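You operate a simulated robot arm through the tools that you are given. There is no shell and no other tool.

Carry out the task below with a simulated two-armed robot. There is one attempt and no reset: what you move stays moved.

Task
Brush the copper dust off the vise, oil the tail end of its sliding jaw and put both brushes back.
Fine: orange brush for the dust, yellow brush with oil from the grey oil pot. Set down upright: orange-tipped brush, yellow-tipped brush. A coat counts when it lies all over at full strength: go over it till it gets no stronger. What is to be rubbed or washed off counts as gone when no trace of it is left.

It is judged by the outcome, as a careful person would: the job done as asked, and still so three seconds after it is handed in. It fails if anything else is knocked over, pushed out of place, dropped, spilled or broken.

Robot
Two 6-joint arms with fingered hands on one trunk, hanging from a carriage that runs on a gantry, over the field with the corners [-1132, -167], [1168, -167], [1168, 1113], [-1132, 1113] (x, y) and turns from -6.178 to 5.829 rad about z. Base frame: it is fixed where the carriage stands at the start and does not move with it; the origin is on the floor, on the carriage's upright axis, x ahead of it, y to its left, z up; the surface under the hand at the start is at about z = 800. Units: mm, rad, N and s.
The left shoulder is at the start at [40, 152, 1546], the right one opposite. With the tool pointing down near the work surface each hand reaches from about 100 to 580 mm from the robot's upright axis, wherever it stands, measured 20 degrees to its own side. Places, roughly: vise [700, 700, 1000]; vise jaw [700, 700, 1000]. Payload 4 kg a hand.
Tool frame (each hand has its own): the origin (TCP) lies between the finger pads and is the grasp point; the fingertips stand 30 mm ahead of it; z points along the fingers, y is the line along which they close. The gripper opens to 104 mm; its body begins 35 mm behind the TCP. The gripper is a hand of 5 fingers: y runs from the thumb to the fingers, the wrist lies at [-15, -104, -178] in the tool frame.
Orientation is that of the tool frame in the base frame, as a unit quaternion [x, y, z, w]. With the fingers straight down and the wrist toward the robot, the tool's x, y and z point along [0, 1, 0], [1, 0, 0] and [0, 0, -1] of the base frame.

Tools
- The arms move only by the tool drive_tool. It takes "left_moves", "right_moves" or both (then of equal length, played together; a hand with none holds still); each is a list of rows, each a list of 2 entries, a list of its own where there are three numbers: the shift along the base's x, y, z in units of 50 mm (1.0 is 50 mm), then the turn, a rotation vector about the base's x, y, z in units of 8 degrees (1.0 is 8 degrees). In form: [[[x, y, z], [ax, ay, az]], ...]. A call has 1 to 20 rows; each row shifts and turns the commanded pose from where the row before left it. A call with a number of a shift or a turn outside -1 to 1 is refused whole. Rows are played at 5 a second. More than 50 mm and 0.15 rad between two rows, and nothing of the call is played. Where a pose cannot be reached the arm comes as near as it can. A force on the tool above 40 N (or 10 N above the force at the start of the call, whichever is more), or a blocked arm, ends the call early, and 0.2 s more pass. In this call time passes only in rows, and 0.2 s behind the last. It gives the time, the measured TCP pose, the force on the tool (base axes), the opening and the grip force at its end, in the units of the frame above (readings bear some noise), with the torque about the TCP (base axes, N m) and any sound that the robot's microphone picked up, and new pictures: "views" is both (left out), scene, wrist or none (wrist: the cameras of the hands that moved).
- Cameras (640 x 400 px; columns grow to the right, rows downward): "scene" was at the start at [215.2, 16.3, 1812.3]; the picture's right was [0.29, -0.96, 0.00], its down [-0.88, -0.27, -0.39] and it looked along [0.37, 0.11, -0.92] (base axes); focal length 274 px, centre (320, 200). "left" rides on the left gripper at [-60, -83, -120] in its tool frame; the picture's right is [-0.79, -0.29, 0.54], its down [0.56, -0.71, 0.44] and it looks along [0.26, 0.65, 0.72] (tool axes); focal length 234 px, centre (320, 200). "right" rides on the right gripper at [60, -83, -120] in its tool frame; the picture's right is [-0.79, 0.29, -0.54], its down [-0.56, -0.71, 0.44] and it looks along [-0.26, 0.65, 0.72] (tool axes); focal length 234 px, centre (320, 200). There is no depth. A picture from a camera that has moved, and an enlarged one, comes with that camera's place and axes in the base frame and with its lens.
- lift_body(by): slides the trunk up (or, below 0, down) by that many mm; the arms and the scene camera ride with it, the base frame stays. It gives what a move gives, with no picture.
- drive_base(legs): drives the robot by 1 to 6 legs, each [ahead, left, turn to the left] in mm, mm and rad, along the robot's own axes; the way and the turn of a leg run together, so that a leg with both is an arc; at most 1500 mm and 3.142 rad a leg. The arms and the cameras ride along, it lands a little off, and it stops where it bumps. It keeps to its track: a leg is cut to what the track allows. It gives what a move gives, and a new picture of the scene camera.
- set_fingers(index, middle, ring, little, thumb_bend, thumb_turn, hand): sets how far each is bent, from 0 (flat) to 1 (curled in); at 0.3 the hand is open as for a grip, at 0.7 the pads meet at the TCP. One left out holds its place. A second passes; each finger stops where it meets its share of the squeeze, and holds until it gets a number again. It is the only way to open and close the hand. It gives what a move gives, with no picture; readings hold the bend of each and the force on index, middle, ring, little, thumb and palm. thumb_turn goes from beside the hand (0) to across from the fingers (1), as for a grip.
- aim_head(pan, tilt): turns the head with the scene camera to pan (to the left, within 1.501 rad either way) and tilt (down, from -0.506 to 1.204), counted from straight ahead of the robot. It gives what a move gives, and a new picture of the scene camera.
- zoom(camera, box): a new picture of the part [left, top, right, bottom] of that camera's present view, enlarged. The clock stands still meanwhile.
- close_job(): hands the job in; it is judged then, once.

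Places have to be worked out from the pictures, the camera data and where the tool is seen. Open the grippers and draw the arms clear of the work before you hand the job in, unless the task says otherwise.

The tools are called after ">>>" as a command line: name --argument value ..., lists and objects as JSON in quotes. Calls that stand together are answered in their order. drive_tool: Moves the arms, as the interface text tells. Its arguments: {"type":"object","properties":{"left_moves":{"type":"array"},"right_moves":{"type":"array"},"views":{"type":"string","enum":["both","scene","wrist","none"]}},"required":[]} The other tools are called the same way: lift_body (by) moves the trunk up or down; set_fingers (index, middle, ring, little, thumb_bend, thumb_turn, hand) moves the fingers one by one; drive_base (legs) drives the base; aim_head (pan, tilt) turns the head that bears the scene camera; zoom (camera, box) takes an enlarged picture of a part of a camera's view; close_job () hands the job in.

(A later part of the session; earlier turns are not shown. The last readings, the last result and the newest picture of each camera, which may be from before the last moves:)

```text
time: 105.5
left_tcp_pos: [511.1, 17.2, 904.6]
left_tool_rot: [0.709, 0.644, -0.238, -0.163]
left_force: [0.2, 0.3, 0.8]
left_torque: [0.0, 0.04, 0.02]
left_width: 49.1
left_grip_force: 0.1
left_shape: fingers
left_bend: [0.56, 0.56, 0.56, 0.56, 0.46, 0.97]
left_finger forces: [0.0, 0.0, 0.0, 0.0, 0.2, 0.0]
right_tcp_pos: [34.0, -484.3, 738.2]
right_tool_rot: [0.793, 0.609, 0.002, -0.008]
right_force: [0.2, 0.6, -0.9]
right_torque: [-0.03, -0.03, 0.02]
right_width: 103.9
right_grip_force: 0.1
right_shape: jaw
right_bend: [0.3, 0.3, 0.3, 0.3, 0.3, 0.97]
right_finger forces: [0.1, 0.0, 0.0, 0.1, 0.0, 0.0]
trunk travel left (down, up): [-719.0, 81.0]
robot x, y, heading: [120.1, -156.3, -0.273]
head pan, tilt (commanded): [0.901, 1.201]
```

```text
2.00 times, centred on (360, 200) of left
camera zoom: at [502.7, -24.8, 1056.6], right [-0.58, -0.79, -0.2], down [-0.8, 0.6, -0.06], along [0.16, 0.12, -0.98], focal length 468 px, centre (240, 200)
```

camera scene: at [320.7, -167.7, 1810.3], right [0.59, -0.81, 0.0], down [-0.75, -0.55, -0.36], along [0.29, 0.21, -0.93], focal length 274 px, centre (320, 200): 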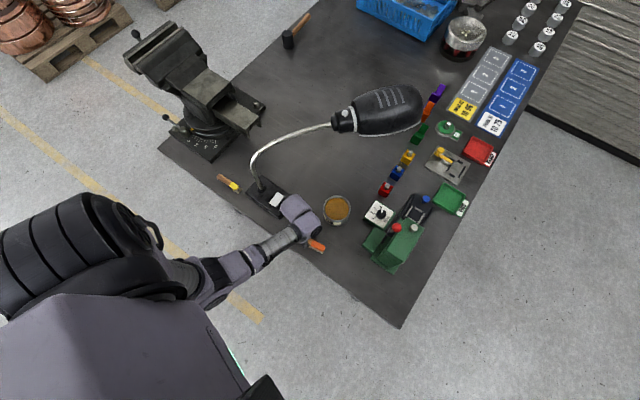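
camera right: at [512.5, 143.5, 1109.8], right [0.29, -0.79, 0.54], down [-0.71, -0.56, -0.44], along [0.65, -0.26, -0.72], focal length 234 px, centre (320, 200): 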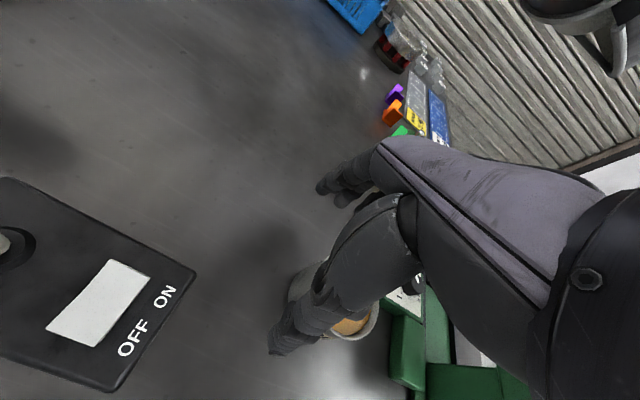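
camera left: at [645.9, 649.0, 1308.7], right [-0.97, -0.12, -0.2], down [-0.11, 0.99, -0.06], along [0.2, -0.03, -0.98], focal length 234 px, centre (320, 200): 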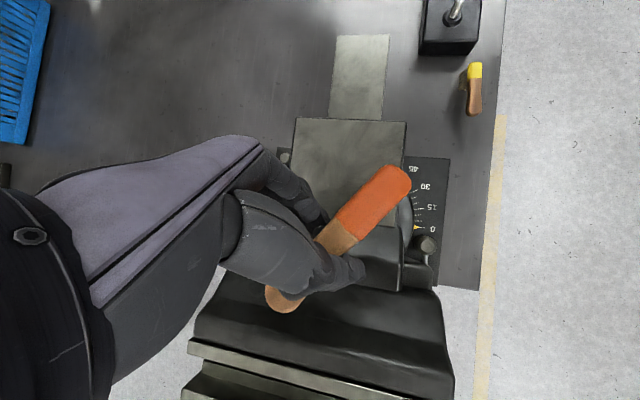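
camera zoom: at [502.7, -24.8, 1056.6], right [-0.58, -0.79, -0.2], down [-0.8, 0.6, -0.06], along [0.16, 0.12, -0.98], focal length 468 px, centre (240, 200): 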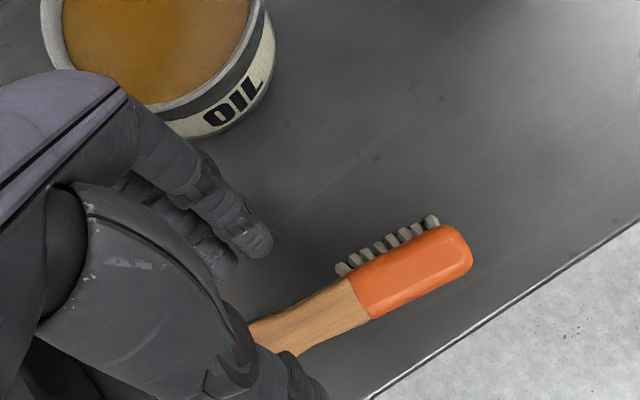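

The orange brush stands upright and free, about 12 mm and 15° from its first pose. I raise the hand and drive round to the yellow brush, keeping clear of the lamp.

>>> drive_tool --left_moves '[[[0, 0, 0.9], [0, 0, 0]], [[0, 0, 0.4], [0, 0, 0]]]' --views "none"

>>> drive_base --legs '[[-300, 0, 0], [0, 0, 0.271], [0, 217, 0]]'

>>> aim_head --pan 0.3 --tilt 1.0

>>> zoom --camera "scene" --box '[200, 80, 440, 240]'

```text
time: 106.1
left_tcp_pos: [510.2, 17.7, 970.4]
left_tool_rot: [0.708, 0.644, -0.239, -0.163]
left_force: [0.6, 0.0, 0.2]
left_torque: [-0.02, -0.02, -0.03]
left_width: 49.0
left_grip_force: 0.1
left_shape: fingers
left_bend: [0.56, 0.56, 0.56, 0.56, 0.46, 0.97]
left_finger forces: [0.0, 0.0, 0.0, 0.0, 0.0, 0.1]
right_tcp_pos: [34.8, -484.1, 737.4]
right_tool_rot: [0.794, 0.608, 0.003, -0.007]
right_force: [0.0, 0.0, -0.3]
right_torque: [-0.02, 0.04, -0.02]
right_width: 104.0
right_grip_force: 0.1
right_shape: jaw
right_bend: [0.3, 0.3, 0.3, 0.3, 0.3, 0.97]
right_finger forces: [0.0, 0.1, 0.0, 0.1, 0.0, 0.0]
trunk travel left (down, up): [-719.0, 81.0]
robot x, y, heading: [118.0, -157.2, -0.268]
head pan, tilt (commanded): [0.901, 1.201]
```

```text
time: 110.3
left_tcp_pos: [164.5, 408.0, 968.9]
left_tool_rot: [0.617, 0.732, -0.258, -0.13]
left_force: [0.1, -0.1, 0.2]
left_torque: [-0.02, 0.03, -0.01]
left_width: 48.9
left_grip_force: 0.2
left_shape: fingers
left_bend: [0.56, 0.56, 0.56, 0.56, 0.46, 0.97]
left_finger forces: [0.0, 0.1, 0.1, 0.0, 0.0, 0.1]
right_tcp_pos: [-163.5, -201.6, 737.1]
right_tool_rot: [0.706, 0.708, 0.002, -0.008]
right_force: [-0.6, 0.0, 1.4]
right_torque: [-0.03, 0.01, 0.02]
right_width: 103.9
right_grip_force: 0.0
right_shape: jaw
right_bend: [0.3, 0.3, 0.3, 0.3, 0.3, 0.97]
right_finger forces: [0.0, 0.1, 0.0, 0.1, 0.1, 0.1]
trunk travel left (down, up): [-719.0, 81.0]
robot x, y, heading: [-167.9, 136.5, -0.001]
head pan, tilt (commanded): [0.901, 1.201]
camera scene: at [28.6, 179.0, 1810.3], right [0.78, -0.62, 0.0], down [-0.58, -0.73, -0.36], along [0.23, 0.28, -0.93], focal length 274 px, centre (320, 200)
```

scene: 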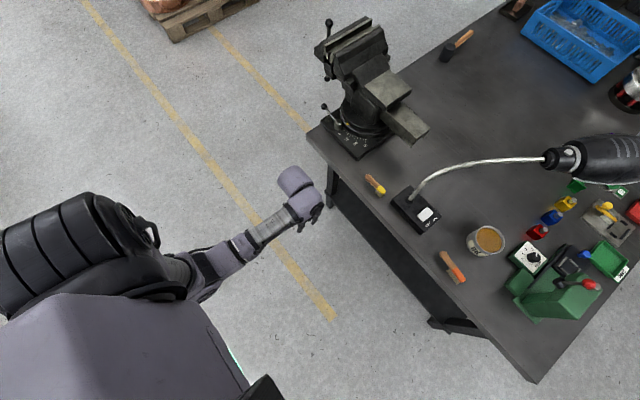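

```text
time: 111.3
left_tcp_pos: [163.1, 408.5, 969.4]
left_tool_rot: [0.616, 0.733, -0.258, -0.128]
left_force: [0.0, 0.5, 0.3]
left_torque: [-0.01, 0.0, 0.03]
left_width: 49.3
left_grip_force: 0.1
left_shape: fingers
left_bend: [0.56, 0.56, 0.56, 0.56, 0.46, 0.97]
left_finger forces: [0.0, 0.1, 0.0, 0.0, 0.0, 0.0]
right_tcp_pos: [-163.2, -202.9, 738.1]
right_tool_rot: [0.706, 0.708, 0.002, -0.007]
right_force: [0.1, 0.3, 0.9]
right_torque: [-0.01, 0.0, 0.0]
right_width: 104.0
right_grip_force: 0.0
right_shape: jaw
right_bend: [0.3, 0.3, 0.3, 0.3, 0.3, 0.97]
right_finger forces: [0.1, 0.0, 0.0, 0.0, 0.0, 0.0]
trunk travel left (down, up): [-719.0, 81.0]
robot x, y, heading: [-164.6, 136.4, -0.005]
head pan, tilt (commanded): [0.3, 1.0]
camera scene: at [60.3, 155.6, 1822.8], right [0.29, -0.96, 0.0], down [-0.8, -0.25, -0.54], along [0.52, 0.16, -0.84], focal length 274 px, centre (320, 200)
```

scene: 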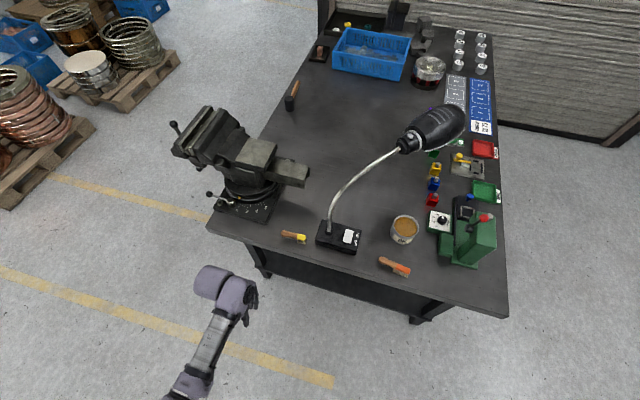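

```text
2.50 times, centred on (320, 160) of scene
camera zoom: at [60.3, 155.6, 1822.8], right [0.29, -0.96, 0.0], down [-0.8, -0.25, -0.54], along [0.52, 0.16, -0.84], focal length 684 px, centre (320, 300)
```

zoom: 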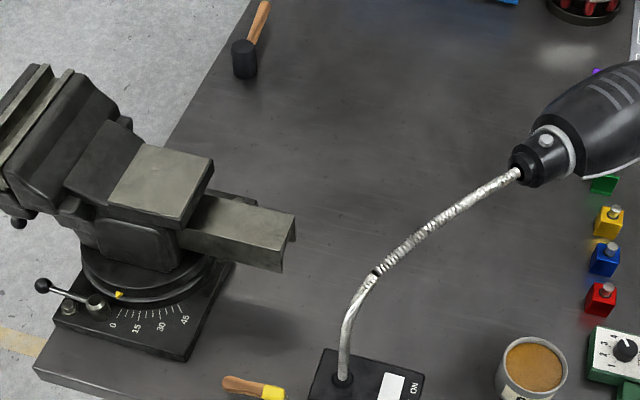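

>>> zoom --camera "scene" --box '[225, 125, 305, 175]'

>>> zoom --camera "scene" --box '[270, 220, 420, 290]'

```text
8.00 times, centred on (265, 150) of scene
camera zoom: at [60.3, 155.6, 1822.8], right [0.29, -0.96, 0.0], down [-0.8, -0.25, -0.54], along [0.52, 0.16, -0.84], focal length 2188 px, centre (760, 600)
```

zoom: 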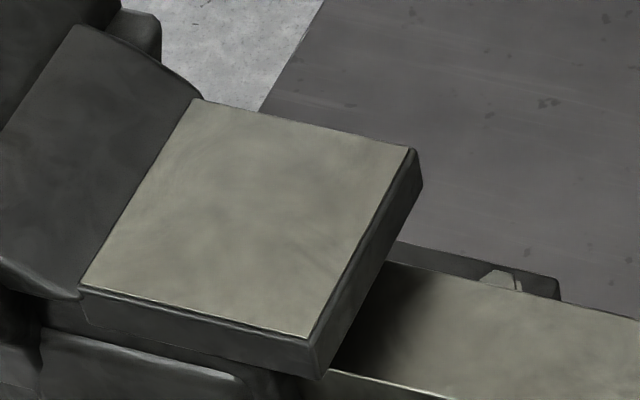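

```text
4.27 times, centred on (345, 255) of scene
camera zoom: at [60.3, 155.6, 1822.8], right [0.29, -0.96, 0.0], down [-0.8, -0.25, -0.54], along [0.52, 0.16, -0.84], focal length 1167 px, centre (213, -35)
```

zoom: 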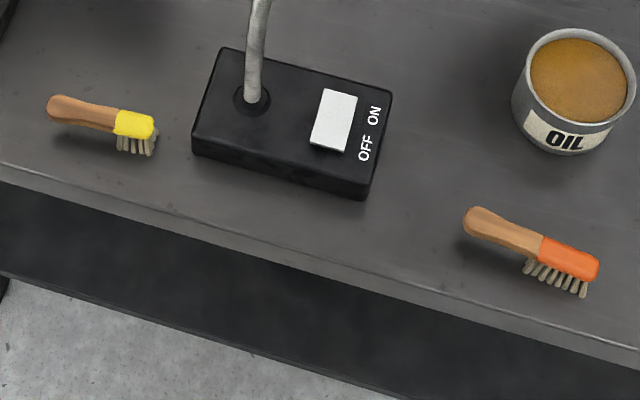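

The anvil is clean and both brushes stand. The yellow handle runs from (471, 375) to (470, 441). In free space I level the hand with a 4° yaw and open it fully for a nominal grip at handle height.

>>> drive_tool --left_moves '[[[0, 0, 0], [0.293, -0.784, -0.147]], [[0, 0, 0], [0.293, -0.784, -0.147]], [[0, 0, 0], [0.293, -0.784, -0.147]], [[0, 0, 0], [0.293, -0.784, -0.147]], [[0, 0, -0.6], [0.293, -0.784, -0.147]]]' --views "none"

>>> set_fingers --hand "left" --index 0.3 --middle 0.3 --ring 0.3 --little 0.3 --thumb_bend 0.3

>>> drive_base --legs '[[306, 0, 0]]'

>>> aim_head --pan 0.5 --tilt 1.15

>>> zoom --camera "left" --box '[240, 120, 480, 320]'

```text
time: 112.5
left_tcp_pos: [161.7, 408.5, 939.0]
left_tool_rot: [0.683, 0.73, 0.0, -0.001]
left_force: [0.2, 0.1, -0.9]
left_torque: [-0.01, 0.0, -0.03]
left_width: 49.2
left_grip_force: 0.0
left_shape: fingers
left_bend: [0.56, 0.56, 0.56, 0.56, 0.46, 0.97]
left_finger forces: [0.0, 0.1, 0.0, 0.0, 0.0, 0.0]
right_tcp_pos: [-163.5, -202.4, 737.3]
right_tool_rot: [0.705, 0.709, 0.001, -0.009]
right_force: [0.7, 0.6, 0.4]
right_torque: [-0.02, 0.03, 0.01]
right_width: 103.9
right_grip_force: 0.1
right_shape: jaw
right_bend: [0.3, 0.3, 0.3, 0.3, 0.3, 0.97]
right_finger forces: [0.1, 0.1, 0.0, 0.0, 0.0, 0.1]
trunk travel left (down, up): [-719.0, 81.0]
robot x, y, heading: [-168.6, 137.0, -0.008]
head pan, tilt (commanded): [0.3, 1.0]
```

```text
time: 113.5
left_tcp_pos: [162.9, 406.9, 937.9]
left_tool_rot: [0.683, 0.73, -0.001, -0.001]
left_force: [0.4, 0.3, -0.7]
left_torque: [0.03, -0.01, -0.04]
left_width: 102.7
left_grip_force: 0.1
left_shape: fingers
left_bend: [0.3, 0.3, 0.3, 0.3, 0.3, 0.97]
left_finger forces: [0.0, 0.0, 0.1, 0.0, 0.0, 0.0]
right_tcp_pos: [-163.4, -201.7, 736.9]
right_tool_rot: [0.705, 0.709, 0.001, -0.007]
right_force: [0.4, 0.7, 0.2]
right_torque: [0.0, 0.01, -0.01]
right_width: 104.2
right_grip_force: 0.1
right_shape: jaw
right_bend: [0.3, 0.3, 0.3, 0.3, 0.3, 0.97]
right_finger forces: [0.0, 0.1, 0.0, 0.0, 0.1, 0.0]
trunk travel left (down, up): [-719.0, 81.0]
robot x, y, heading: [-167.4, 133.4, -0.004]
head pan, tilt (commanded): [0.3, 1.0]
```

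```text
time: 115.6
left_tcp_pos: [466.3, 407.5, 938.3]
left_tool_rot: [0.682, 0.731, -0.001, -0.001]
left_force: [0.9, -0.3, 0.6]
left_torque: [-0.04, 0.02, 0.02]
left_width: 102.9
left_grip_force: 0.1
left_shape: fingers
left_bend: [0.3, 0.3, 0.3, 0.3, 0.3, 0.97]
left_finger forces: [0.0, 0.1, 0.0, 0.0, 0.0, 0.0]
right_tcp_pos: [142.2, -203.7, 737.3]
right_tool_rot: [0.704, 0.71, 0.002, -0.008]
right_force: [0.3, 0.3, 0.5]
right_torque: [0.01, 0.01, -0.02]
right_width: 103.8
right_grip_force: 0.1
right_shape: jaw
right_bend: [0.3, 0.3, 0.3, 0.3, 0.3, 0.97]
right_finger forces: [0.1, 0.1, 0.0, 0.2, 0.0, 0.1]
trunk travel left (down, up): [-719.0, 81.0]
robot x, y, heading: [137.7, 133.9, -0.002]
head pan, tilt (commanded): [0.3, 1.0]
camera scene: at [364.7, 155.5, 1822.9], right [0.29, -0.96, 0.0], down [-0.8, -0.25, -0.54], along [0.52, 0.16, -0.84], focal length 274 px, centre (320, 200)
```

scene: 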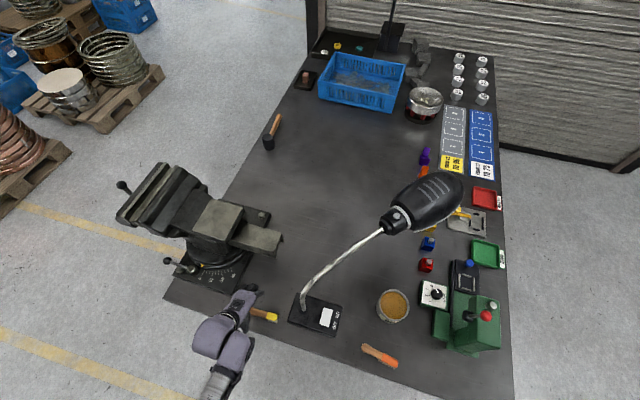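

```text
time: 116.3
left_tcp_pos: [466.5, 409.4, 938.6]
left_tool_rot: [0.682, 0.731, -0.001, -0.001]
left_force: [0.6, 0.8, -0.6]
left_torque: [0.0, 0.0, -0.02]
left_width: 102.8
left_grip_force: 0.0
left_shape: fingers
left_bend: [0.3, 0.3, 0.3, 0.3, 0.3, 0.97]
left_finger forces: [0.0, 0.0, 0.0, 0.0, 0.1, 0.1]
right_tcp_pos: [142.7, -202.9, 737.4]
right_tool_rot: [0.704, 0.71, 0.001, -0.009]
right_force: [-0.1, 1.1, 0.1]
right_torque: [-0.01, -0.02, 0.02]
right_width: 103.8
right_grip_force: 0.2
right_shape: jaw
right_bend: [0.3, 0.3, 0.3, 0.3, 0.3, 0.97]
right_finger forces: [0.1, 0.1, 0.1, 0.0, 0.0, 0.0]
trunk travel left (down, up): [-719.0, 81.0]
robot x, y, heading: [138.2, 136.0, -0.005]
head pan, tilt (commanded): [0.499, 1.15]
camera scene: at [350.4, 163.4, 1813.2], right [0.48, -0.88, 0.0], down [-0.8, -0.44, -0.41], along [0.36, 0.2, -0.91], focal length 274 px, centre (320, 200)
```

scene: 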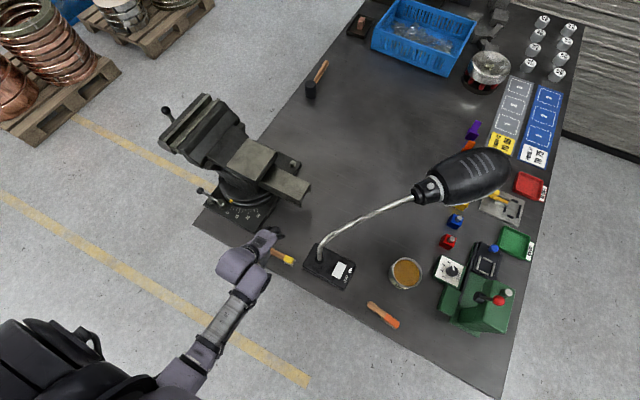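

```text
2.00 times, centred on (360, 220) of left
camera zoom: at [387.8, 342.5, 1058.1], right [-0.23, -0.81, -0.54], down [-0.74, 0.51, -0.43], along [0.63, 0.3, -0.72], focal length 468 px, centre (240, 160)
```

zoom: 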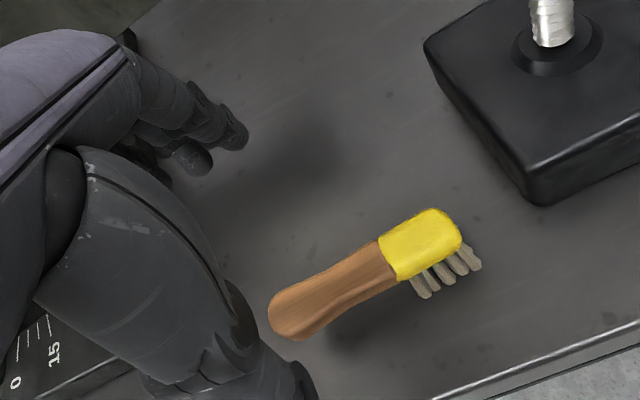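

The yellow handle's axis is at x ≈ 473, centre height about 838. I move over it and descend, pausing about 10 mm above the final height.

>>> drive_tool --left_moves '[[[0.13, -0.21, -0.6], [0, 0, 0]], [[0, 0, -0.7], [0, 0, 0]], [[0, 0, -0.5], [0, 0, 0]]]' --views "none"

>>> zoom --camera "left" --box '[220, 140, 420, 320]'

>>> zoom --camera "scene" --box '[230, 220, 330, 290]'

```text
time: 117.1
left_tcp_pos: [473.5, 399.7, 848.3]
left_tool_rot: [0.683, 0.731, -0.001, 0.0]
left_force: [0.1, 0.0, 0.0]
left_torque: [0.03, -0.01, -0.02]
left_width: 102.9
left_grip_force: 0.1
left_shape: fingers
left_bend: [0.3, 0.3, 0.3, 0.3, 0.3, 0.97]
left_finger forces: [0.0, 0.0, 0.0, 0.0, 0.1, 0.0]
right_tcp_pos: [142.3, -203.8, 737.7]
right_tool_rot: [0.704, 0.71, 0.002, -0.009]
right_force: [0.3, 0.1, -0.1]
right_torque: [-0.02, -0.02, 0.0]
right_width: 103.9
right_grip_force: 0.1
right_shape: jaw
right_bend: [0.3, 0.3, 0.3, 0.3, 0.3, 0.97]
right_finger forces: [0.0, 0.1, 0.0, 0.0, 0.1, 0.0]
trunk travel left (down, up): [-719.0, 81.0]
robot x, y, heading: [138.3, 137.4, -0.001]
head pan, tilt (commanded): [0.499, 1.15]
```

```text
2.22 times, centred on (320, 230) of left
camera zoom: at [393.9, 332.6, 967.8], right [-0.23, -0.81, -0.54], down [-0.74, 0.51, -0.43], along [0.63, 0.3, -0.72], focal length 520 px, centre (320, 133)
```

zoom: 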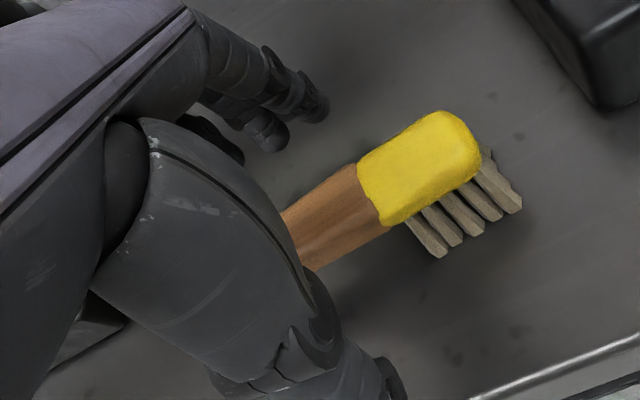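

```text
5.71 times, centred on (280, 255) of scene
camera zoom: at [350.4, 163.4, 1813.2], right [0.48, -0.88, 0.0], down [-0.8, -0.44, -0.41], along [0.36, 0.2, -0.91], focal length 1563 px, centre (549, -114)
```

zoom: 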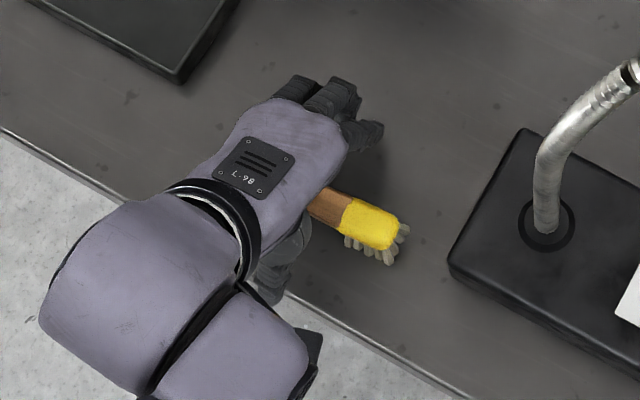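

Well aligned. I lower to handle centre height (TCP ≈ 837).

>>> drive_tool --left_moves '[[[0, 0, -0.12], [0, 0, 0]], [[0, 0, -0.11], [0, 0, 0]]]' --views "none"

>>> set_fingers --hand "left" --index 0.58 --middle 0.58 --ring 0.58 --little 0.58 --thumb_bend 0.56

>>> zoom --camera "left" --box '[220, 140, 420, 320]'

```text
time: 117.7
left_tcp_pos: [472.7, 399.4, 836.2]
left_tool_rot: [0.683, 0.731, 0.0, -0.001]
left_force: [-0.4, 0.2, -0.5]
left_torque: [0.0, 0.04, -0.01]
left_width: 102.8
left_grip_force: 0.1
left_shape: fingers
left_bend: [0.3, 0.3, 0.3, 0.3, 0.3, 0.97]
left_finger forces: [0.0, 0.0, 0.0, 0.0, 0.0, 0.1]
right_tcp_pos: [143.0, -202.7, 736.9]
right_tool_rot: [0.704, 0.71, 0.002, -0.008]
right_force: [-0.1, -0.7, 0.6]
right_torque: [0.01, -0.03, 0.01]
right_width: 103.6
right_grip_force: 0.0
right_shape: jaw
right_bend: [0.3, 0.3, 0.3, 0.3, 0.3, 0.97]
right_finger forces: [0.1, 0.0, 0.0, 0.1, 0.0, 0.0]
trunk travel left (down, up): [-719.0, 81.0]
robot x, y, heading: [143.2, 140.1, -0.001]
head pan, tilt (commanded): [0.499, 1.15]
```

```text
time: 118.7
left_tcp_pos: [472.1, 399.2, 836.2]
left_tool_rot: [0.682, 0.731, 0.0, 0.0]
left_force: [0.3, 0.2, -1.1]
left_torque: [0.0, -0.03, 0.02]
left_width: 36.1
left_grip_force: 0.1
left_shape: fingers
left_bend: [0.57, 0.57, 0.57, 0.57, 0.56, 0.97]
left_finger forces: [0.0, 0.0, 0.1, 0.1, 0.1, 0.0]
right_tcp_pos: [142.1, -202.7, 737.4]
right_tool_rot: [0.704, 0.71, 0.002, -0.008]
right_force: [0.3, -0.4, 0.3]
right_torque: [-0.01, -0.01, 0.01]
right_width: 104.0
right_grip_force: 0.1
right_shape: jaw
right_bend: [0.3, 0.3, 0.3, 0.3, 0.3, 0.97]
right_finger forces: [0.0, 0.1, 0.1, 0.1, 0.0, 0.1]
trunk travel left (down, up): [-719.0, 81.0]
robot x, y, heading: [138.8, 138.7, -0.001]
head pan, tilt (commanded): [0.499, 1.15]
```

```text
2.22 times, centred on (320, 230) of left
camera zoom: at [394.3, 333.0, 956.4], right [-0.23, -0.81, -0.54], down [-0.74, 0.51, -0.43], along [0.63, 0.3, -0.72], focal length 520 px, centre (320, 133)
```

zoom: 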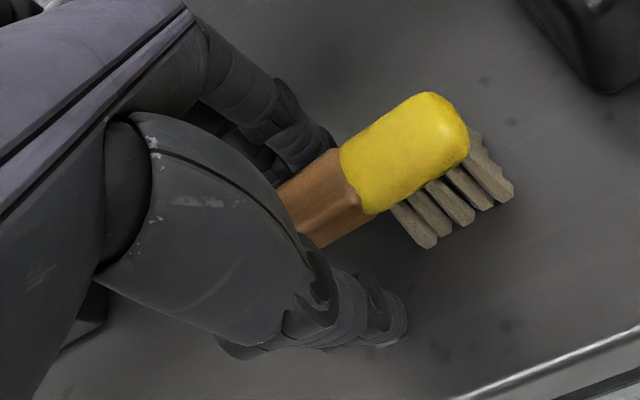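

Everything is symmetric apart from the fingers being slightly closer than the thumb. I shift 3 mm in +x and close in stages.

>>> drive_tool --left_moves '[[[0.06, 0, 0], [0, 0, 0]]]' --views "none"

>>> set_fingers --hand "left" --index 0.66 --middle 0.66 --ring 0.66 --little 0.66 --thumb_bend 0.66

>>> zoom --camera "left" --box '[220, 140, 420, 320]'

```text
time: 119.1
left_tcp_pos: [475.9, 399.5, 836.4]
left_tool_rot: [0.682, 0.731, 0.0, -0.001]
left_force: [0.2, 0.9, -0.1]
left_torque: [-0.02, -0.05, 0.0]
left_width: 36.1
left_grip_force: 0.2
left_shape: fingers
left_bend: [0.57, 0.57, 0.57, 0.57, 0.56, 0.97]
left_finger forces: [0.1, 0.0, 0.1, 0.1, 0.0, 0.1]
right_tcp_pos: [141.8, -203.9, 737.6]
right_tool_rot: [0.704, 0.71, 0.003, -0.008]
right_force: [0.2, -0.6, -0.1]
right_torque: [-0.01, -0.01, 0.02]
right_width: 103.8
right_grip_force: 0.0
right_shape: jaw
right_bend: [0.3, 0.3, 0.3, 0.3, 0.3, 0.97]
right_finger forces: [0.1, 0.0, 0.0, 0.0, 0.1, 0.0]
trunk travel left (down, up): [-719.0, 81.0]
robot x, y, heading: [139.6, 133.9, -0.0]
head pan, tilt (commanded): [0.499, 1.15]
```

```text
time: 120.1
left_tcp_pos: [475.8, 399.7, 837.3]
left_tool_rot: [0.682, 0.732, -0.001, 0.0]
left_force: [0.3, -0.3, 0.0]
left_torque: [0.03, 0.01, -0.01]
left_width: 12.2
left_grip_force: 0.4
left_shape: fingers
left_bend: [0.66, 0.66, 0.66, 0.66, 0.65, 0.97]
left_finger forces: [0.0, 0.0, 0.0, 0.2, 0.5, 0.0]
right_tcp_pos: [142.6, -202.4, 737.6]
right_tool_rot: [0.704, 0.71, 0.002, -0.009]
right_force: [-0.6, 0.2, 0.5]
right_torque: [0.01, 0.01, 0.01]
right_width: 103.9
right_grip_force: 0.1
right_shape: jaw
right_bend: [0.3, 0.3, 0.3, 0.3, 0.3, 0.97]
right_finger forces: [0.0, 0.0, 0.1, 0.0, 0.0, 0.0]
trunk travel left (down, up): [-719.0, 81.0]
robot x, y, heading: [137.2, 135.5, 0.006]
head pan, tilt (commanded): [0.499, 1.15]
```

```text
2.22 times, centred on (320, 230) of left
camera zoom: at [396.9, 333.0, 956.2], right [-0.23, -0.81, -0.54], down [-0.74, 0.51, -0.43], along [0.63, 0.3, -0.72], focal length 520 px, centre (320, 133)
```

zoom: 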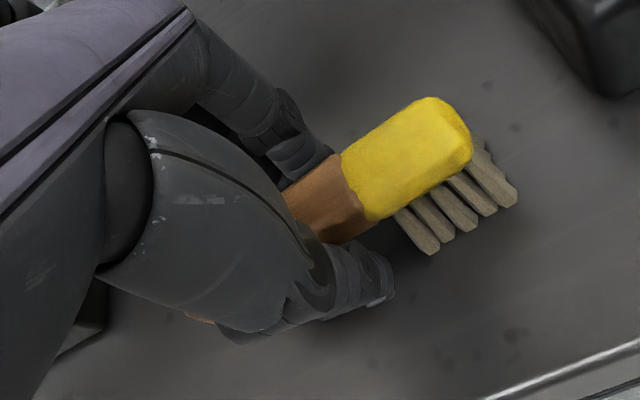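

Contact is just starting (thumb 0.5 N). I close a bit more.

>>> set_fingers --hand "left" --index 0.74 --middle 0.74 --ring 0.73 --little 0.72 --thumb_bend 0.73

>>> zoom --camera "left" --box '[220, 140, 420, 320]'

>>> zoom --camera "scene" --box '[230, 220, 330, 290]'

```text
time: 121.1
left_tcp_pos: [475.0, 398.5, 838.1]
left_tool_rot: [0.682, 0.731, -0.001, -0.001]
left_force: [0.4, 0.2, -0.2]
left_torque: [0.0, 0.02, -0.03]
left_width: 2.2
left_grip_force: 9.3
left_shape: fingers
left_bend: [0.73, 0.74, 0.73, 0.72, 0.69, 0.96]
left_finger forces: [6.9, 0.2, 0.9, 2.3, 8.7, 0.0]
right_tcp_pos: [142.0, -202.4, 737.6]
right_tool_rot: [0.704, 0.71, 0.001, -0.008]
right_force: [-0.2, 0.1, 0.7]
right_torque: [-0.04, 0.0, 0.02]
right_width: 104.1
right_grip_force: 0.0
right_shape: jaw
right_bend: [0.3, 0.3, 0.3, 0.3, 0.3, 0.97]
right_finger forces: [0.0, 0.0, 0.1, 0.1, 0.0, 0.1]
trunk travel left (down, up): [-719.0, 81.0]
robot x, y, heading: [137.2, 136.4, -0.005]
head pan, tilt (commanded): [0.499, 1.15]
```

```text
2.22 times, centred on (320, 230) of left
camera zoom: at [397.0, 333.0, 956.2], right [-0.23, -0.81, -0.54], down [-0.74, 0.51, -0.43], along [0.63, 0.3, -0.72], focal length 520 px, centre (320, 133)
```

zoom: 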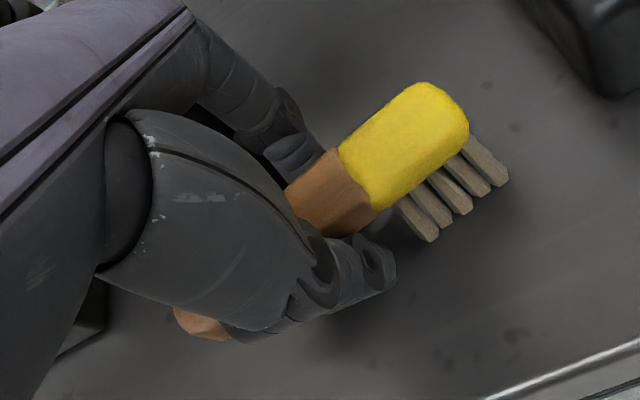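

```text
5.71 times, centred on (280, 255) of scene
camera zoom: at [350.4, 163.4, 1813.1], right [0.48, -0.88, 0.0], down [-0.8, -0.44, -0.41], along [0.36, 0.2, -0.91], focal length 1563 px, centre (549, -114)
```

zoom: 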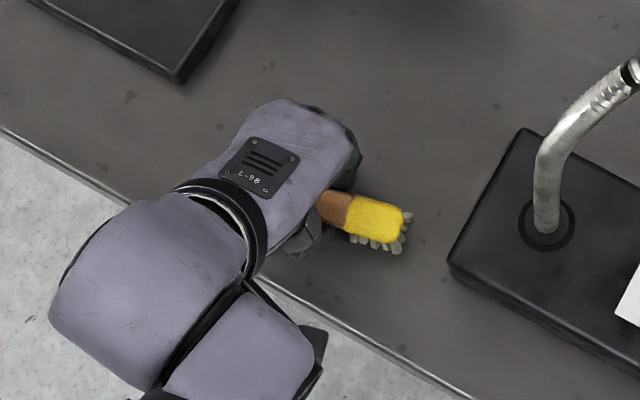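

The grip is building evenly with the brush still upright. I tighten a little more.

>>> set_fingers --hand "left" --index 0.78 --middle 0.79 --ring 0.77 --little 0.75 --thumb_bend 0.78

>>> zoom --camera "left" --box '[220, 140, 420, 320]'

>>> zoom --camera "scene" --box '[230, 220, 330, 290]'

```text
time: 122.1
left_tcp_pos: [475.1, 398.5, 837.6]
left_tool_rot: [0.682, 0.731, -0.001, 0.0]
left_force: [-0.7, 0.1, 1.0]
left_torque: [-0.08, 0.02, -0.04]
left_width: 0.0
left_grip_force: 16.5
left_shape: fingers
left_bend: [0.77, 0.78, 0.77, 0.75, 0.71, 0.94]
left_finger forces: [9.1, 3.3, 1.5, 2.9, 16.2, 0.1]
right_tcp_pos: [142.4, -201.9, 736.5]
right_tool_rot: [0.704, 0.71, 0.001, -0.008]
right_force: [-0.5, -0.3, -0.1]
right_torque: [-0.02, -0.02, -0.01]
right_width: 103.8
right_grip_force: 0.1
right_shape: jaw
right_bend: [0.3, 0.3, 0.3, 0.3, 0.3, 0.97]
right_finger forces: [0.0, 0.1, 0.0, 0.1, 0.1, 0.0]
trunk travel left (down, up): [-719.0, 81.0]
robot x, y, heading: [135.9, 133.6, 0.001]
head pan, tilt (commanded): [0.499, 1.15]
```

```text
2.22 times, centred on (320, 230) of left
camera zoom: at [396.9, 333.0, 956.2], right [-0.23, -0.81, -0.54], down [-0.74, 0.51, -0.43], along [0.63, 0.3, -0.72], focal length 520 px, centre (320, 133)
```

zoom: 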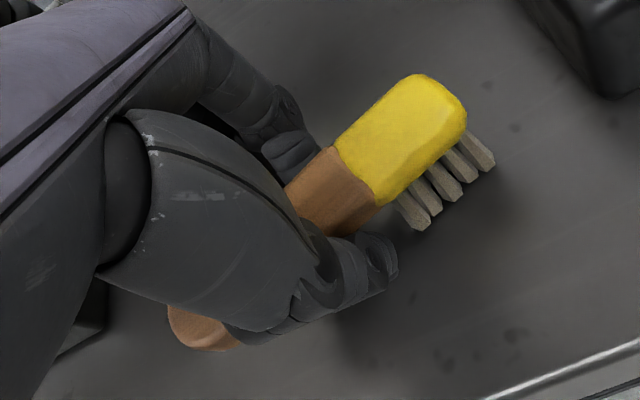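

```text
5.71 times, centred on (280, 255) of scene
camera zoom: at [350.4, 163.4, 1813.1], right [0.48, -0.88, 0.0], down [-0.8, -0.44, -0.41], along [0.36, 0.2, -0.91], focal length 1563 px, centre (549, -114)
```

zoom: 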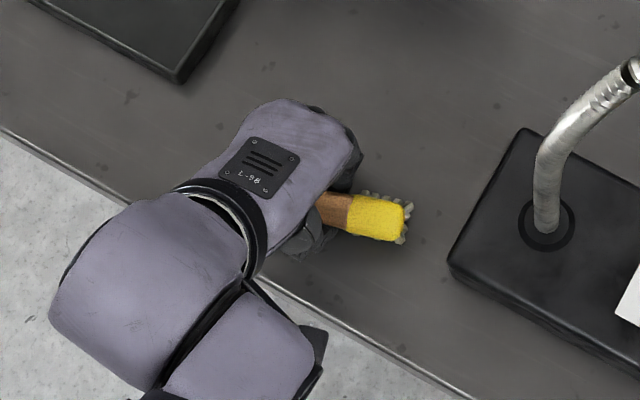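

The grip is only moderate (16 N) with the brush rolled partway. The strongest grip earlier had the hand tilted about 30° about the handle, so I loosen, let the brush stand, tilt the hand around the handle and re-close.

>>> set_fingers --hand "left" --index 0.67 --middle 0.67 --ring 0.67 --little 0.67 --thumb_bend 0.63

>>> set_fingers --hand "left" --index 0.6 --middle 0.6 --ring 0.6 --little 0.6 --thumb_bend 0.55

>>> zoom --camera "left" --box '[220, 140, 420, 320]'

>>> zoom --camera "scene" --box '[230, 220, 330, 290]'

```text
time: 123.1
left_tcp_pos: [475.5, 398.9, 836.2]
left_tool_rot: [0.682, 0.731, 0.0, -0.001]
left_force: [-0.1, -0.6, 0.3]
left_torque: [-0.02, 0.0, -0.01]
left_width: 13.5
left_grip_force: 0.0
left_shape: fingers
left_bend: [0.67, 0.67, 0.67, 0.67, 0.63, 0.97]
left_finger forces: [0.1, 0.0, 0.1, 0.0, 0.1, 0.0]
right_tcp_pos: [142.4, -202.5, 736.2]
right_tool_rot: [0.704, 0.71, 0.0, -0.008]
right_force: [0.2, -0.3, -0.1]
right_torque: [0.0, 0.01, 0.01]
right_width: 104.1
right_grip_force: 0.0
right_shape: jaw
right_bend: [0.3, 0.3, 0.3, 0.3, 0.3, 0.97]
right_finger forces: [0.0, 0.0, 0.0, 0.0, 0.0, 0.1]
trunk travel left (down, up): [-719.0, 81.0]
robot x, y, heading: [137.4, 134.9, 0.001]
head pan, tilt (commanded): [0.499, 1.15]
```

```text
time: 124.1
left_tcp_pos: [476.4, 399.6, 838.1]
left_tool_rot: [0.682, 0.731, 0.0, -0.001]
left_force: [-0.4, 0.1, -0.7]
left_torque: [-0.03, 0.02, 0.02]
left_width: 32.4
left_grip_force: 0.1
left_shape: fingers
left_bend: [0.6, 0.6, 0.6, 0.6, 0.55, 0.97]
left_finger forces: [0.0, 0.0, 0.0, 0.1, 0.1, 0.1]
right_tcp_pos: [141.6, -202.4, 737.4]
right_tool_rot: [0.704, 0.71, 0.001, -0.009]
right_force: [-0.2, 0.3, -0.3]
right_torque: [0.01, 0.01, 0.0]
right_width: 103.9
right_grip_force: 0.1
right_shape: jaw
right_bend: [0.3, 0.3, 0.3, 0.3, 0.3, 0.97]
right_finger forces: [0.0, 0.0, 0.0, 0.0, 0.0, 0.0]
trunk travel left (down, up): [-719.0, 81.0]
robot x, y, heading: [136.9, 134.4, -0.001]
head pan, tilt (commanded): [0.499, 1.15]
```

```text
2.22 times, centred on (320, 230) of left
camera zoom: at [397.0, 333.0, 956.2], right [-0.23, -0.81, -0.54], down [-0.74, 0.51, -0.43], along [0.63, 0.3, -0.72], focal length 520 px, centre (320, 133)
```

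zoom: 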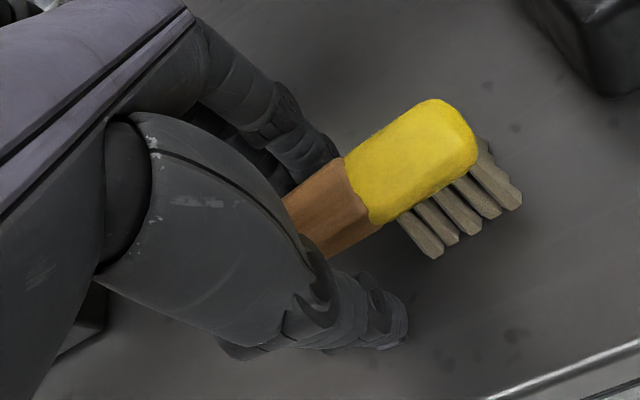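

```text
5.71 times, centred on (280, 255) of scene
camera zoom: at [350.4, 163.4, 1813.1], right [0.48, -0.88, 0.0], down [-0.8, -0.44, -0.41], along [0.36, 0.2, -0.91], focal length 1563 px, centre (549, -114)
```

zoom: 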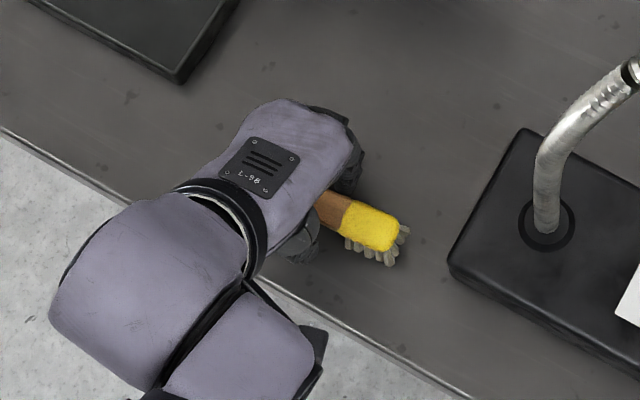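

The brush is back standing exactly as before. Now I rotate the hand 32° about the handle axis, with the fingers loosely around it.

>>> drive_tool --left_moves '[[[0.02, 0, 0.03], [-0.07, 1, 0]], [[0.02, 0, 0.03], [-0.07, 1, 0]], [[0.02, 0, 0.03], [-0.07, 1, 0]], [[0.02, 0, 0.03], [-0.07, 1, 0]]]' --views "none"

>>> zoom --camera "left" --box '[220, 140, 420, 320]'

>>> zoom --camera "scene" --box '[230, 220, 330, 290]'

```text
time: 125.1
left_tcp_pos: [479.9, 398.7, 842.4]
left_tool_rot: [0.655, 0.702, -0.203, -0.19]
left_force: [0.4, 0.0, 0.5]
left_torque: [-0.01, 0.01, 0.02]
left_width: 32.6
left_grip_force: 0.1
left_shape: fingers
left_bend: [0.6, 0.6, 0.6, 0.6, 0.55, 0.97]
left_finger forces: [0.1, 0.0, 0.0, 0.1, 0.0, 0.0]
right_tcp_pos: [143.4, -203.2, 737.9]
right_tool_rot: [0.704, 0.71, 0.003, -0.008]
right_force: [-0.2, 0.3, 0.4]
right_torque: [0.02, -0.03, -0.03]
right_width: 103.8
right_grip_force: 0.1
right_shape: jaw
right_bend: [0.3, 0.3, 0.3, 0.3, 0.3, 0.97]
right_finger forces: [0.1, 0.1, 0.0, 0.0, 0.0, 0.0]
trunk travel left (down, up): [-719.0, 81.0]
robot x, y, heading: [139.4, 135.7, 0.004]
head pan, tilt (commanded): [0.499, 1.15]
```

```text
2.22 times, centred on (320, 230) of left
camera zoom: at [477.5, 337.8, 989.1], right [-0.48, -0.82, -0.3], down [-0.87, 0.5, 0.01], along [0.14, 0.27, -0.95], focal length 520 px, centre (320, 133)
```

zoom: 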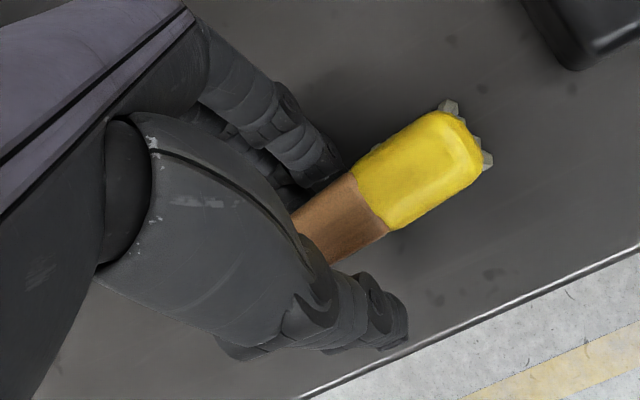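

```text
5.71 times, centred on (280, 255) of scene
camera zoom: at [350.6, 163.5, 1813.2], right [0.48, -0.88, 0.0], down [-0.8, -0.44, -0.41], along [0.36, 0.2, -0.91], focal length 1563 px, centre (549, -114)
```

zoom: 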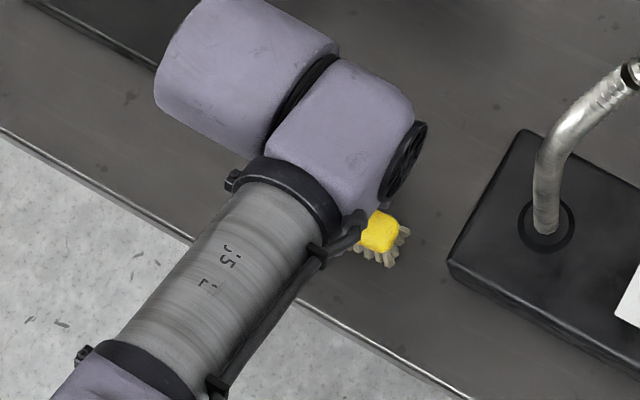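

The brush didn't move. Now I close in two stages.

>>> set_fingers --hand "left" --index 0.68 --middle 0.68 --ring 0.68 --little 0.68 --thumb_bend 0.65

>>> set_fingers --hand "left" --index 0.76 --middle 0.76 --ring 0.76 --little 0.76 --thumb_bend 0.75

>>> zoom --camera "left" --box '[220, 140, 420, 320]'

>>> zoom --camera "scene" --box '[230, 220, 330, 290]'

```text
time: 126.1
left_tcp_pos: [480.0, 398.1, 843.9]
left_tool_rot: [0.656, 0.702, -0.203, -0.189]
left_force: [-1.1, -0.2, -0.1]
left_torque: [0.01, -0.03, 0.03]
left_width: 14.9
left_grip_force: 2.7
left_shape: fingers
left_bend: [0.66, 0.68, 0.68, 0.67, 0.63, 0.97]
left_finger forces: [1.9, 0.0, 0.1, 0.4, 2.0, 0.0]
right_tcp_pos: [140.9, -203.7, 737.2]
right_tool_rot: [0.704, 0.71, 0.002, -0.008]
right_force: [-0.7, 0.3, 0.3]
right_torque: [-0.02, 0.04, 0.01]
right_width: 104.0
right_grip_force: 0.0
right_shape: jaw
right_bend: [0.3, 0.3, 0.3, 0.3, 0.3, 0.97]
right_finger forces: [0.1, 0.1, 0.0, 0.0, 0.0, 0.1]
trunk travel left (down, up): [-719.0, 81.0]
robot x, y, heading: [140.5, 135.7, -0.0]
head pan, tilt (commanded): [0.499, 1.15]
```

```text
time: 127.1
left_tcp_pos: [479.9, 399.4, 843.2]
left_tool_rot: [0.656, 0.702, -0.202, -0.19]
left_force: [-2.3, -0.2, 4.8]
left_torque: [-0.31, 0.16, -0.11]
left_width: 5.4
left_grip_force: 22.7
left_shape: fingers
left_bend: [0.75, 0.75, 0.75, 0.75, 0.67, 0.95]
left_finger forces: [7.3, 3.6, 4.6, 7.4, 21.8, 0.0]
right_tcp_pos: [142.1, -203.3, 737.9]
right_tool_rot: [0.704, 0.71, 0.002, -0.009]
right_force: [0.6, -0.1, -0.6]
right_torque: [-0.01, -0.04, 0.01]
right_width: 104.0
right_grip_force: 0.1
right_shape: jaw
right_bend: [0.3, 0.3, 0.3, 0.3, 0.3, 0.97]
right_finger forces: [0.0, 0.1, 0.1, 0.0, 0.1, 0.1]
trunk travel left (down, up): [-719.0, 81.0]
robot x, y, heading: [136.4, 132.8, 0.007]
head pan, tilt (commanded): [0.499, 1.15]
```

```text
2.22 times, centred on (320, 230) of left
camera zoom: at [476.7, 337.8, 988.9], right [-0.48, -0.82, -0.31], down [-0.87, 0.5, 0.01], along [0.15, 0.27, -0.95], focal length 520 px, centre (320, 133)
```

zoom: 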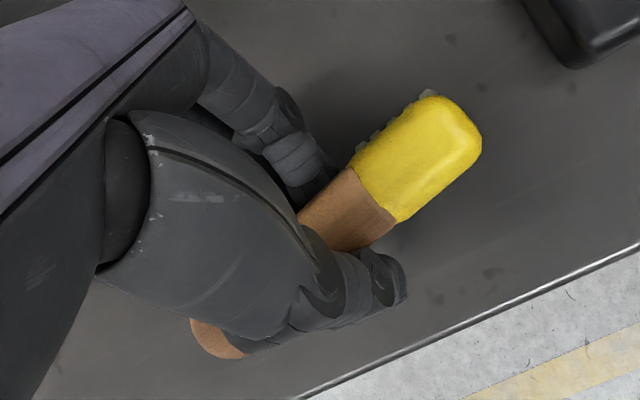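

```text
5.71 times, centred on (280, 255) of scene
camera zoom: at [350.3, 163.4, 1813.1], right [0.48, -0.88, 0.0], down [-0.8, -0.44, -0.41], along [0.36, 0.2, -0.91], focal length 1563 px, centre (549, -114)
```

zoom: 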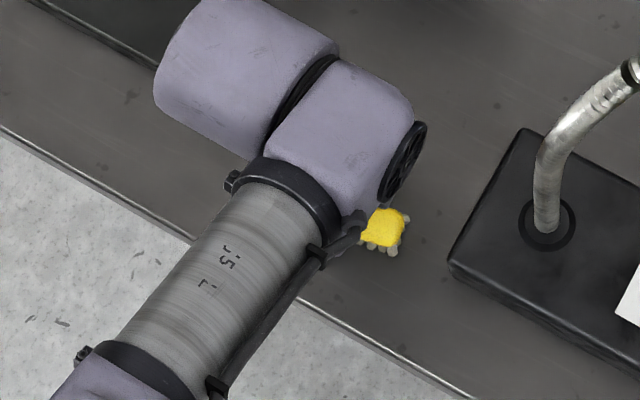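

Excellent: a well-distributed 23 N grip. I lift 50 mm and back off to free space to measure the brush's attitude.

>>> drive_tool --left_moves '[[[0, 0, 0.2], [0, 0, 0]], [[0, 0, 0.8], [0, 0, 0]]]' --views "none"

>>> zoom --camera "left" --box '[220, 140, 420, 320]'

>>> drive_base --legs '[[-250, 0, 0]]'

>>> aim_head --pan 1.1 --tilt 1.0

```text
time: 127.7
left_tcp_pos: [479.0, 398.2, 893.0]
left_tool_rot: [0.655, 0.703, -0.203, -0.189]
left_force: [-0.7, -0.1, -1.2]
left_torque: [0.07, -0.01, 0.0]
left_width: 5.3
left_grip_force: 20.8
left_shape: fingers
left_bend: [0.75, 0.75, 0.75, 0.76, 0.67, 0.93]
left_finger forces: [11.4, 2.9, 2.9, 7.2, 17.6, 0.0]
right_tcp_pos: [142.8, -203.0, 737.8]
right_tool_rot: [0.704, 0.71, 0.0, -0.009]
right_force: [0.1, -0.3, 0.5]
right_torque: [0.0, 0.04, 0.01]
right_width: 104.0
right_grip_force: 0.0
right_shape: jaw
right_bend: [0.3, 0.3, 0.3, 0.3, 0.3, 0.97]
right_finger forces: [0.1, 0.0, 0.0, 0.0, 0.1, 0.0]
trunk travel left (down, up): [-719.0, 81.0]
robot x, y, heading: [141.3, 136.6, 0.001]
head pan, tilt (commanded): [0.499, 1.15]
```

```text
2.22 times, centred on (320, 230) of left
camera zoom: at [476.9, 337.6, 1038.9], right [-0.48, -0.82, -0.31], down [-0.87, 0.5, 0.01], along [0.15, 0.27, -0.95], focal length 520 px, centre (320, 133)
```

zoom: 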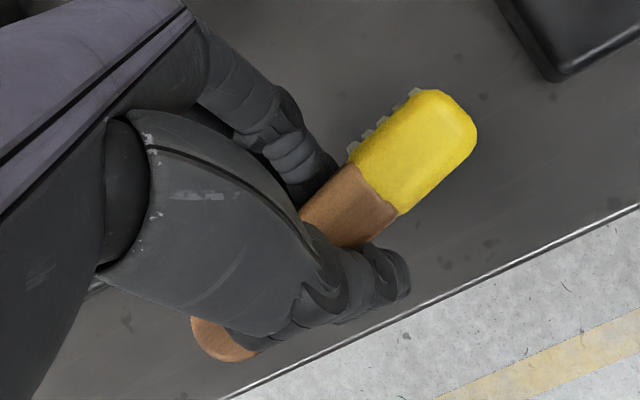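

```text
time: 129.5
left_tcp_pos: [232.7, 398.1, 893.9]
left_tool_rot: [0.655, 0.703, -0.203, -0.189]
left_force: [-0.6, -0.5, -1.4]
left_torque: [0.03, -0.02, 0.02]
left_width: 5.6
left_grip_force: 20.8
left_shape: fingers
left_bend: [0.75, 0.75, 0.75, 0.76, 0.67, 0.93]
left_finger forces: [11.4, 2.9, 2.9, 7.2, 17.6, 0.0]
right_tcp_pos: [-102.5, -202.5, 737.8]
right_tool_rot: [0.703, 0.711, 0.001, -0.009]
right_force: [0.3, -0.1, 0.3]
right_torque: [0.02, 0.01, -0.02]
right_width: 103.9
right_grip_force: 0.0
right_shape: jaw
right_bend: [0.3, 0.3, 0.3, 0.3, 0.3, 0.97]
right_finger forces: [0.0, 0.0, 0.0, 0.0, 0.0, 0.0]
trunk travel left (down, up): [-719.0, 81.0]
robot x, y, heading: [-105.5, 134.6, 0.001]
head pan, tilt (commanded): [0.499, 1.15]
camera scene: at [104.5, 163.8, 1813.1], right [0.48, -0.88, 0.0], down [-0.8, -0.44, -0.41], along [0.36, 0.2, -0.91], focal length 274 px, centre (320, 200)
```

scene: 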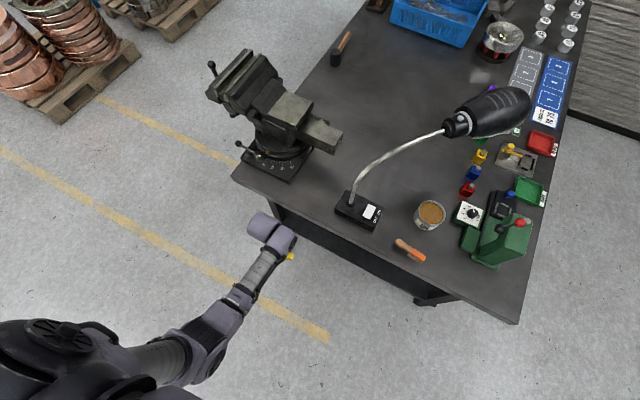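

```text
time: 130.5
left_tcp_pos: [233.3, 399.1, 894.0]
left_tool_rot: [0.654, 0.704, -0.203, -0.189]
left_force: [-0.2, 0.0, -0.8]
left_torque: [-0.01, 0.02, 0.02]
left_width: 5.6
left_grip_force: 20.9
left_shape: fingers
left_bend: [0.75, 0.75, 0.75, 0.76, 0.67, 0.93]
left_finger forces: [11.5, 2.9, 2.9, 7.1, 17.6, 0.0]
right_tcp_pos: [-102.7, -204.7, 737.5]
right_tool_rot: [0.704, 0.71, 0.002, -0.008]
right_force: [-0.1, -0.5, -0.9]
right_torque: [-0.01, -0.02, 0.01]
right_width: 104.0
right_grip_force: 0.0
right_shape: jaw
right_bend: [0.3, 0.3, 0.3, 0.3, 0.3, 0.97]
right_finger forces: [0.0, 0.0, 0.1, 0.1, 0.1, 0.1]
trunk travel left (down, up): [-719.0, 81.0]
robot x, y, heading: [-105.4, 139.5, -0.0]
head pan, tilt (commanded): [1.1, 1.0]
camera scene: at [83.9, 197.3, 1822.8], right [0.89, -0.45, 0.0], down [-0.38, -0.75, -0.54], along [0.24, 0.48, -0.84], focal length 274 px, centre (320, 200)
```

scene: 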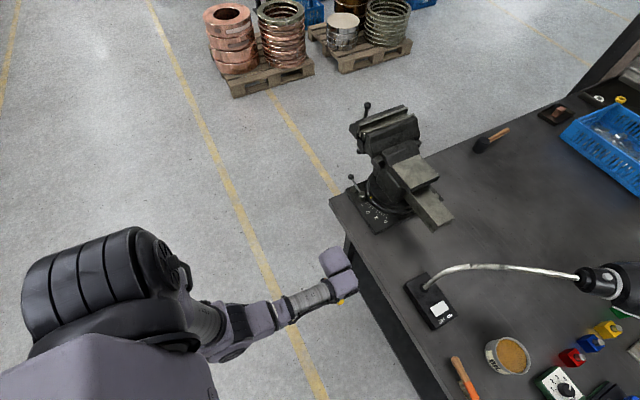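

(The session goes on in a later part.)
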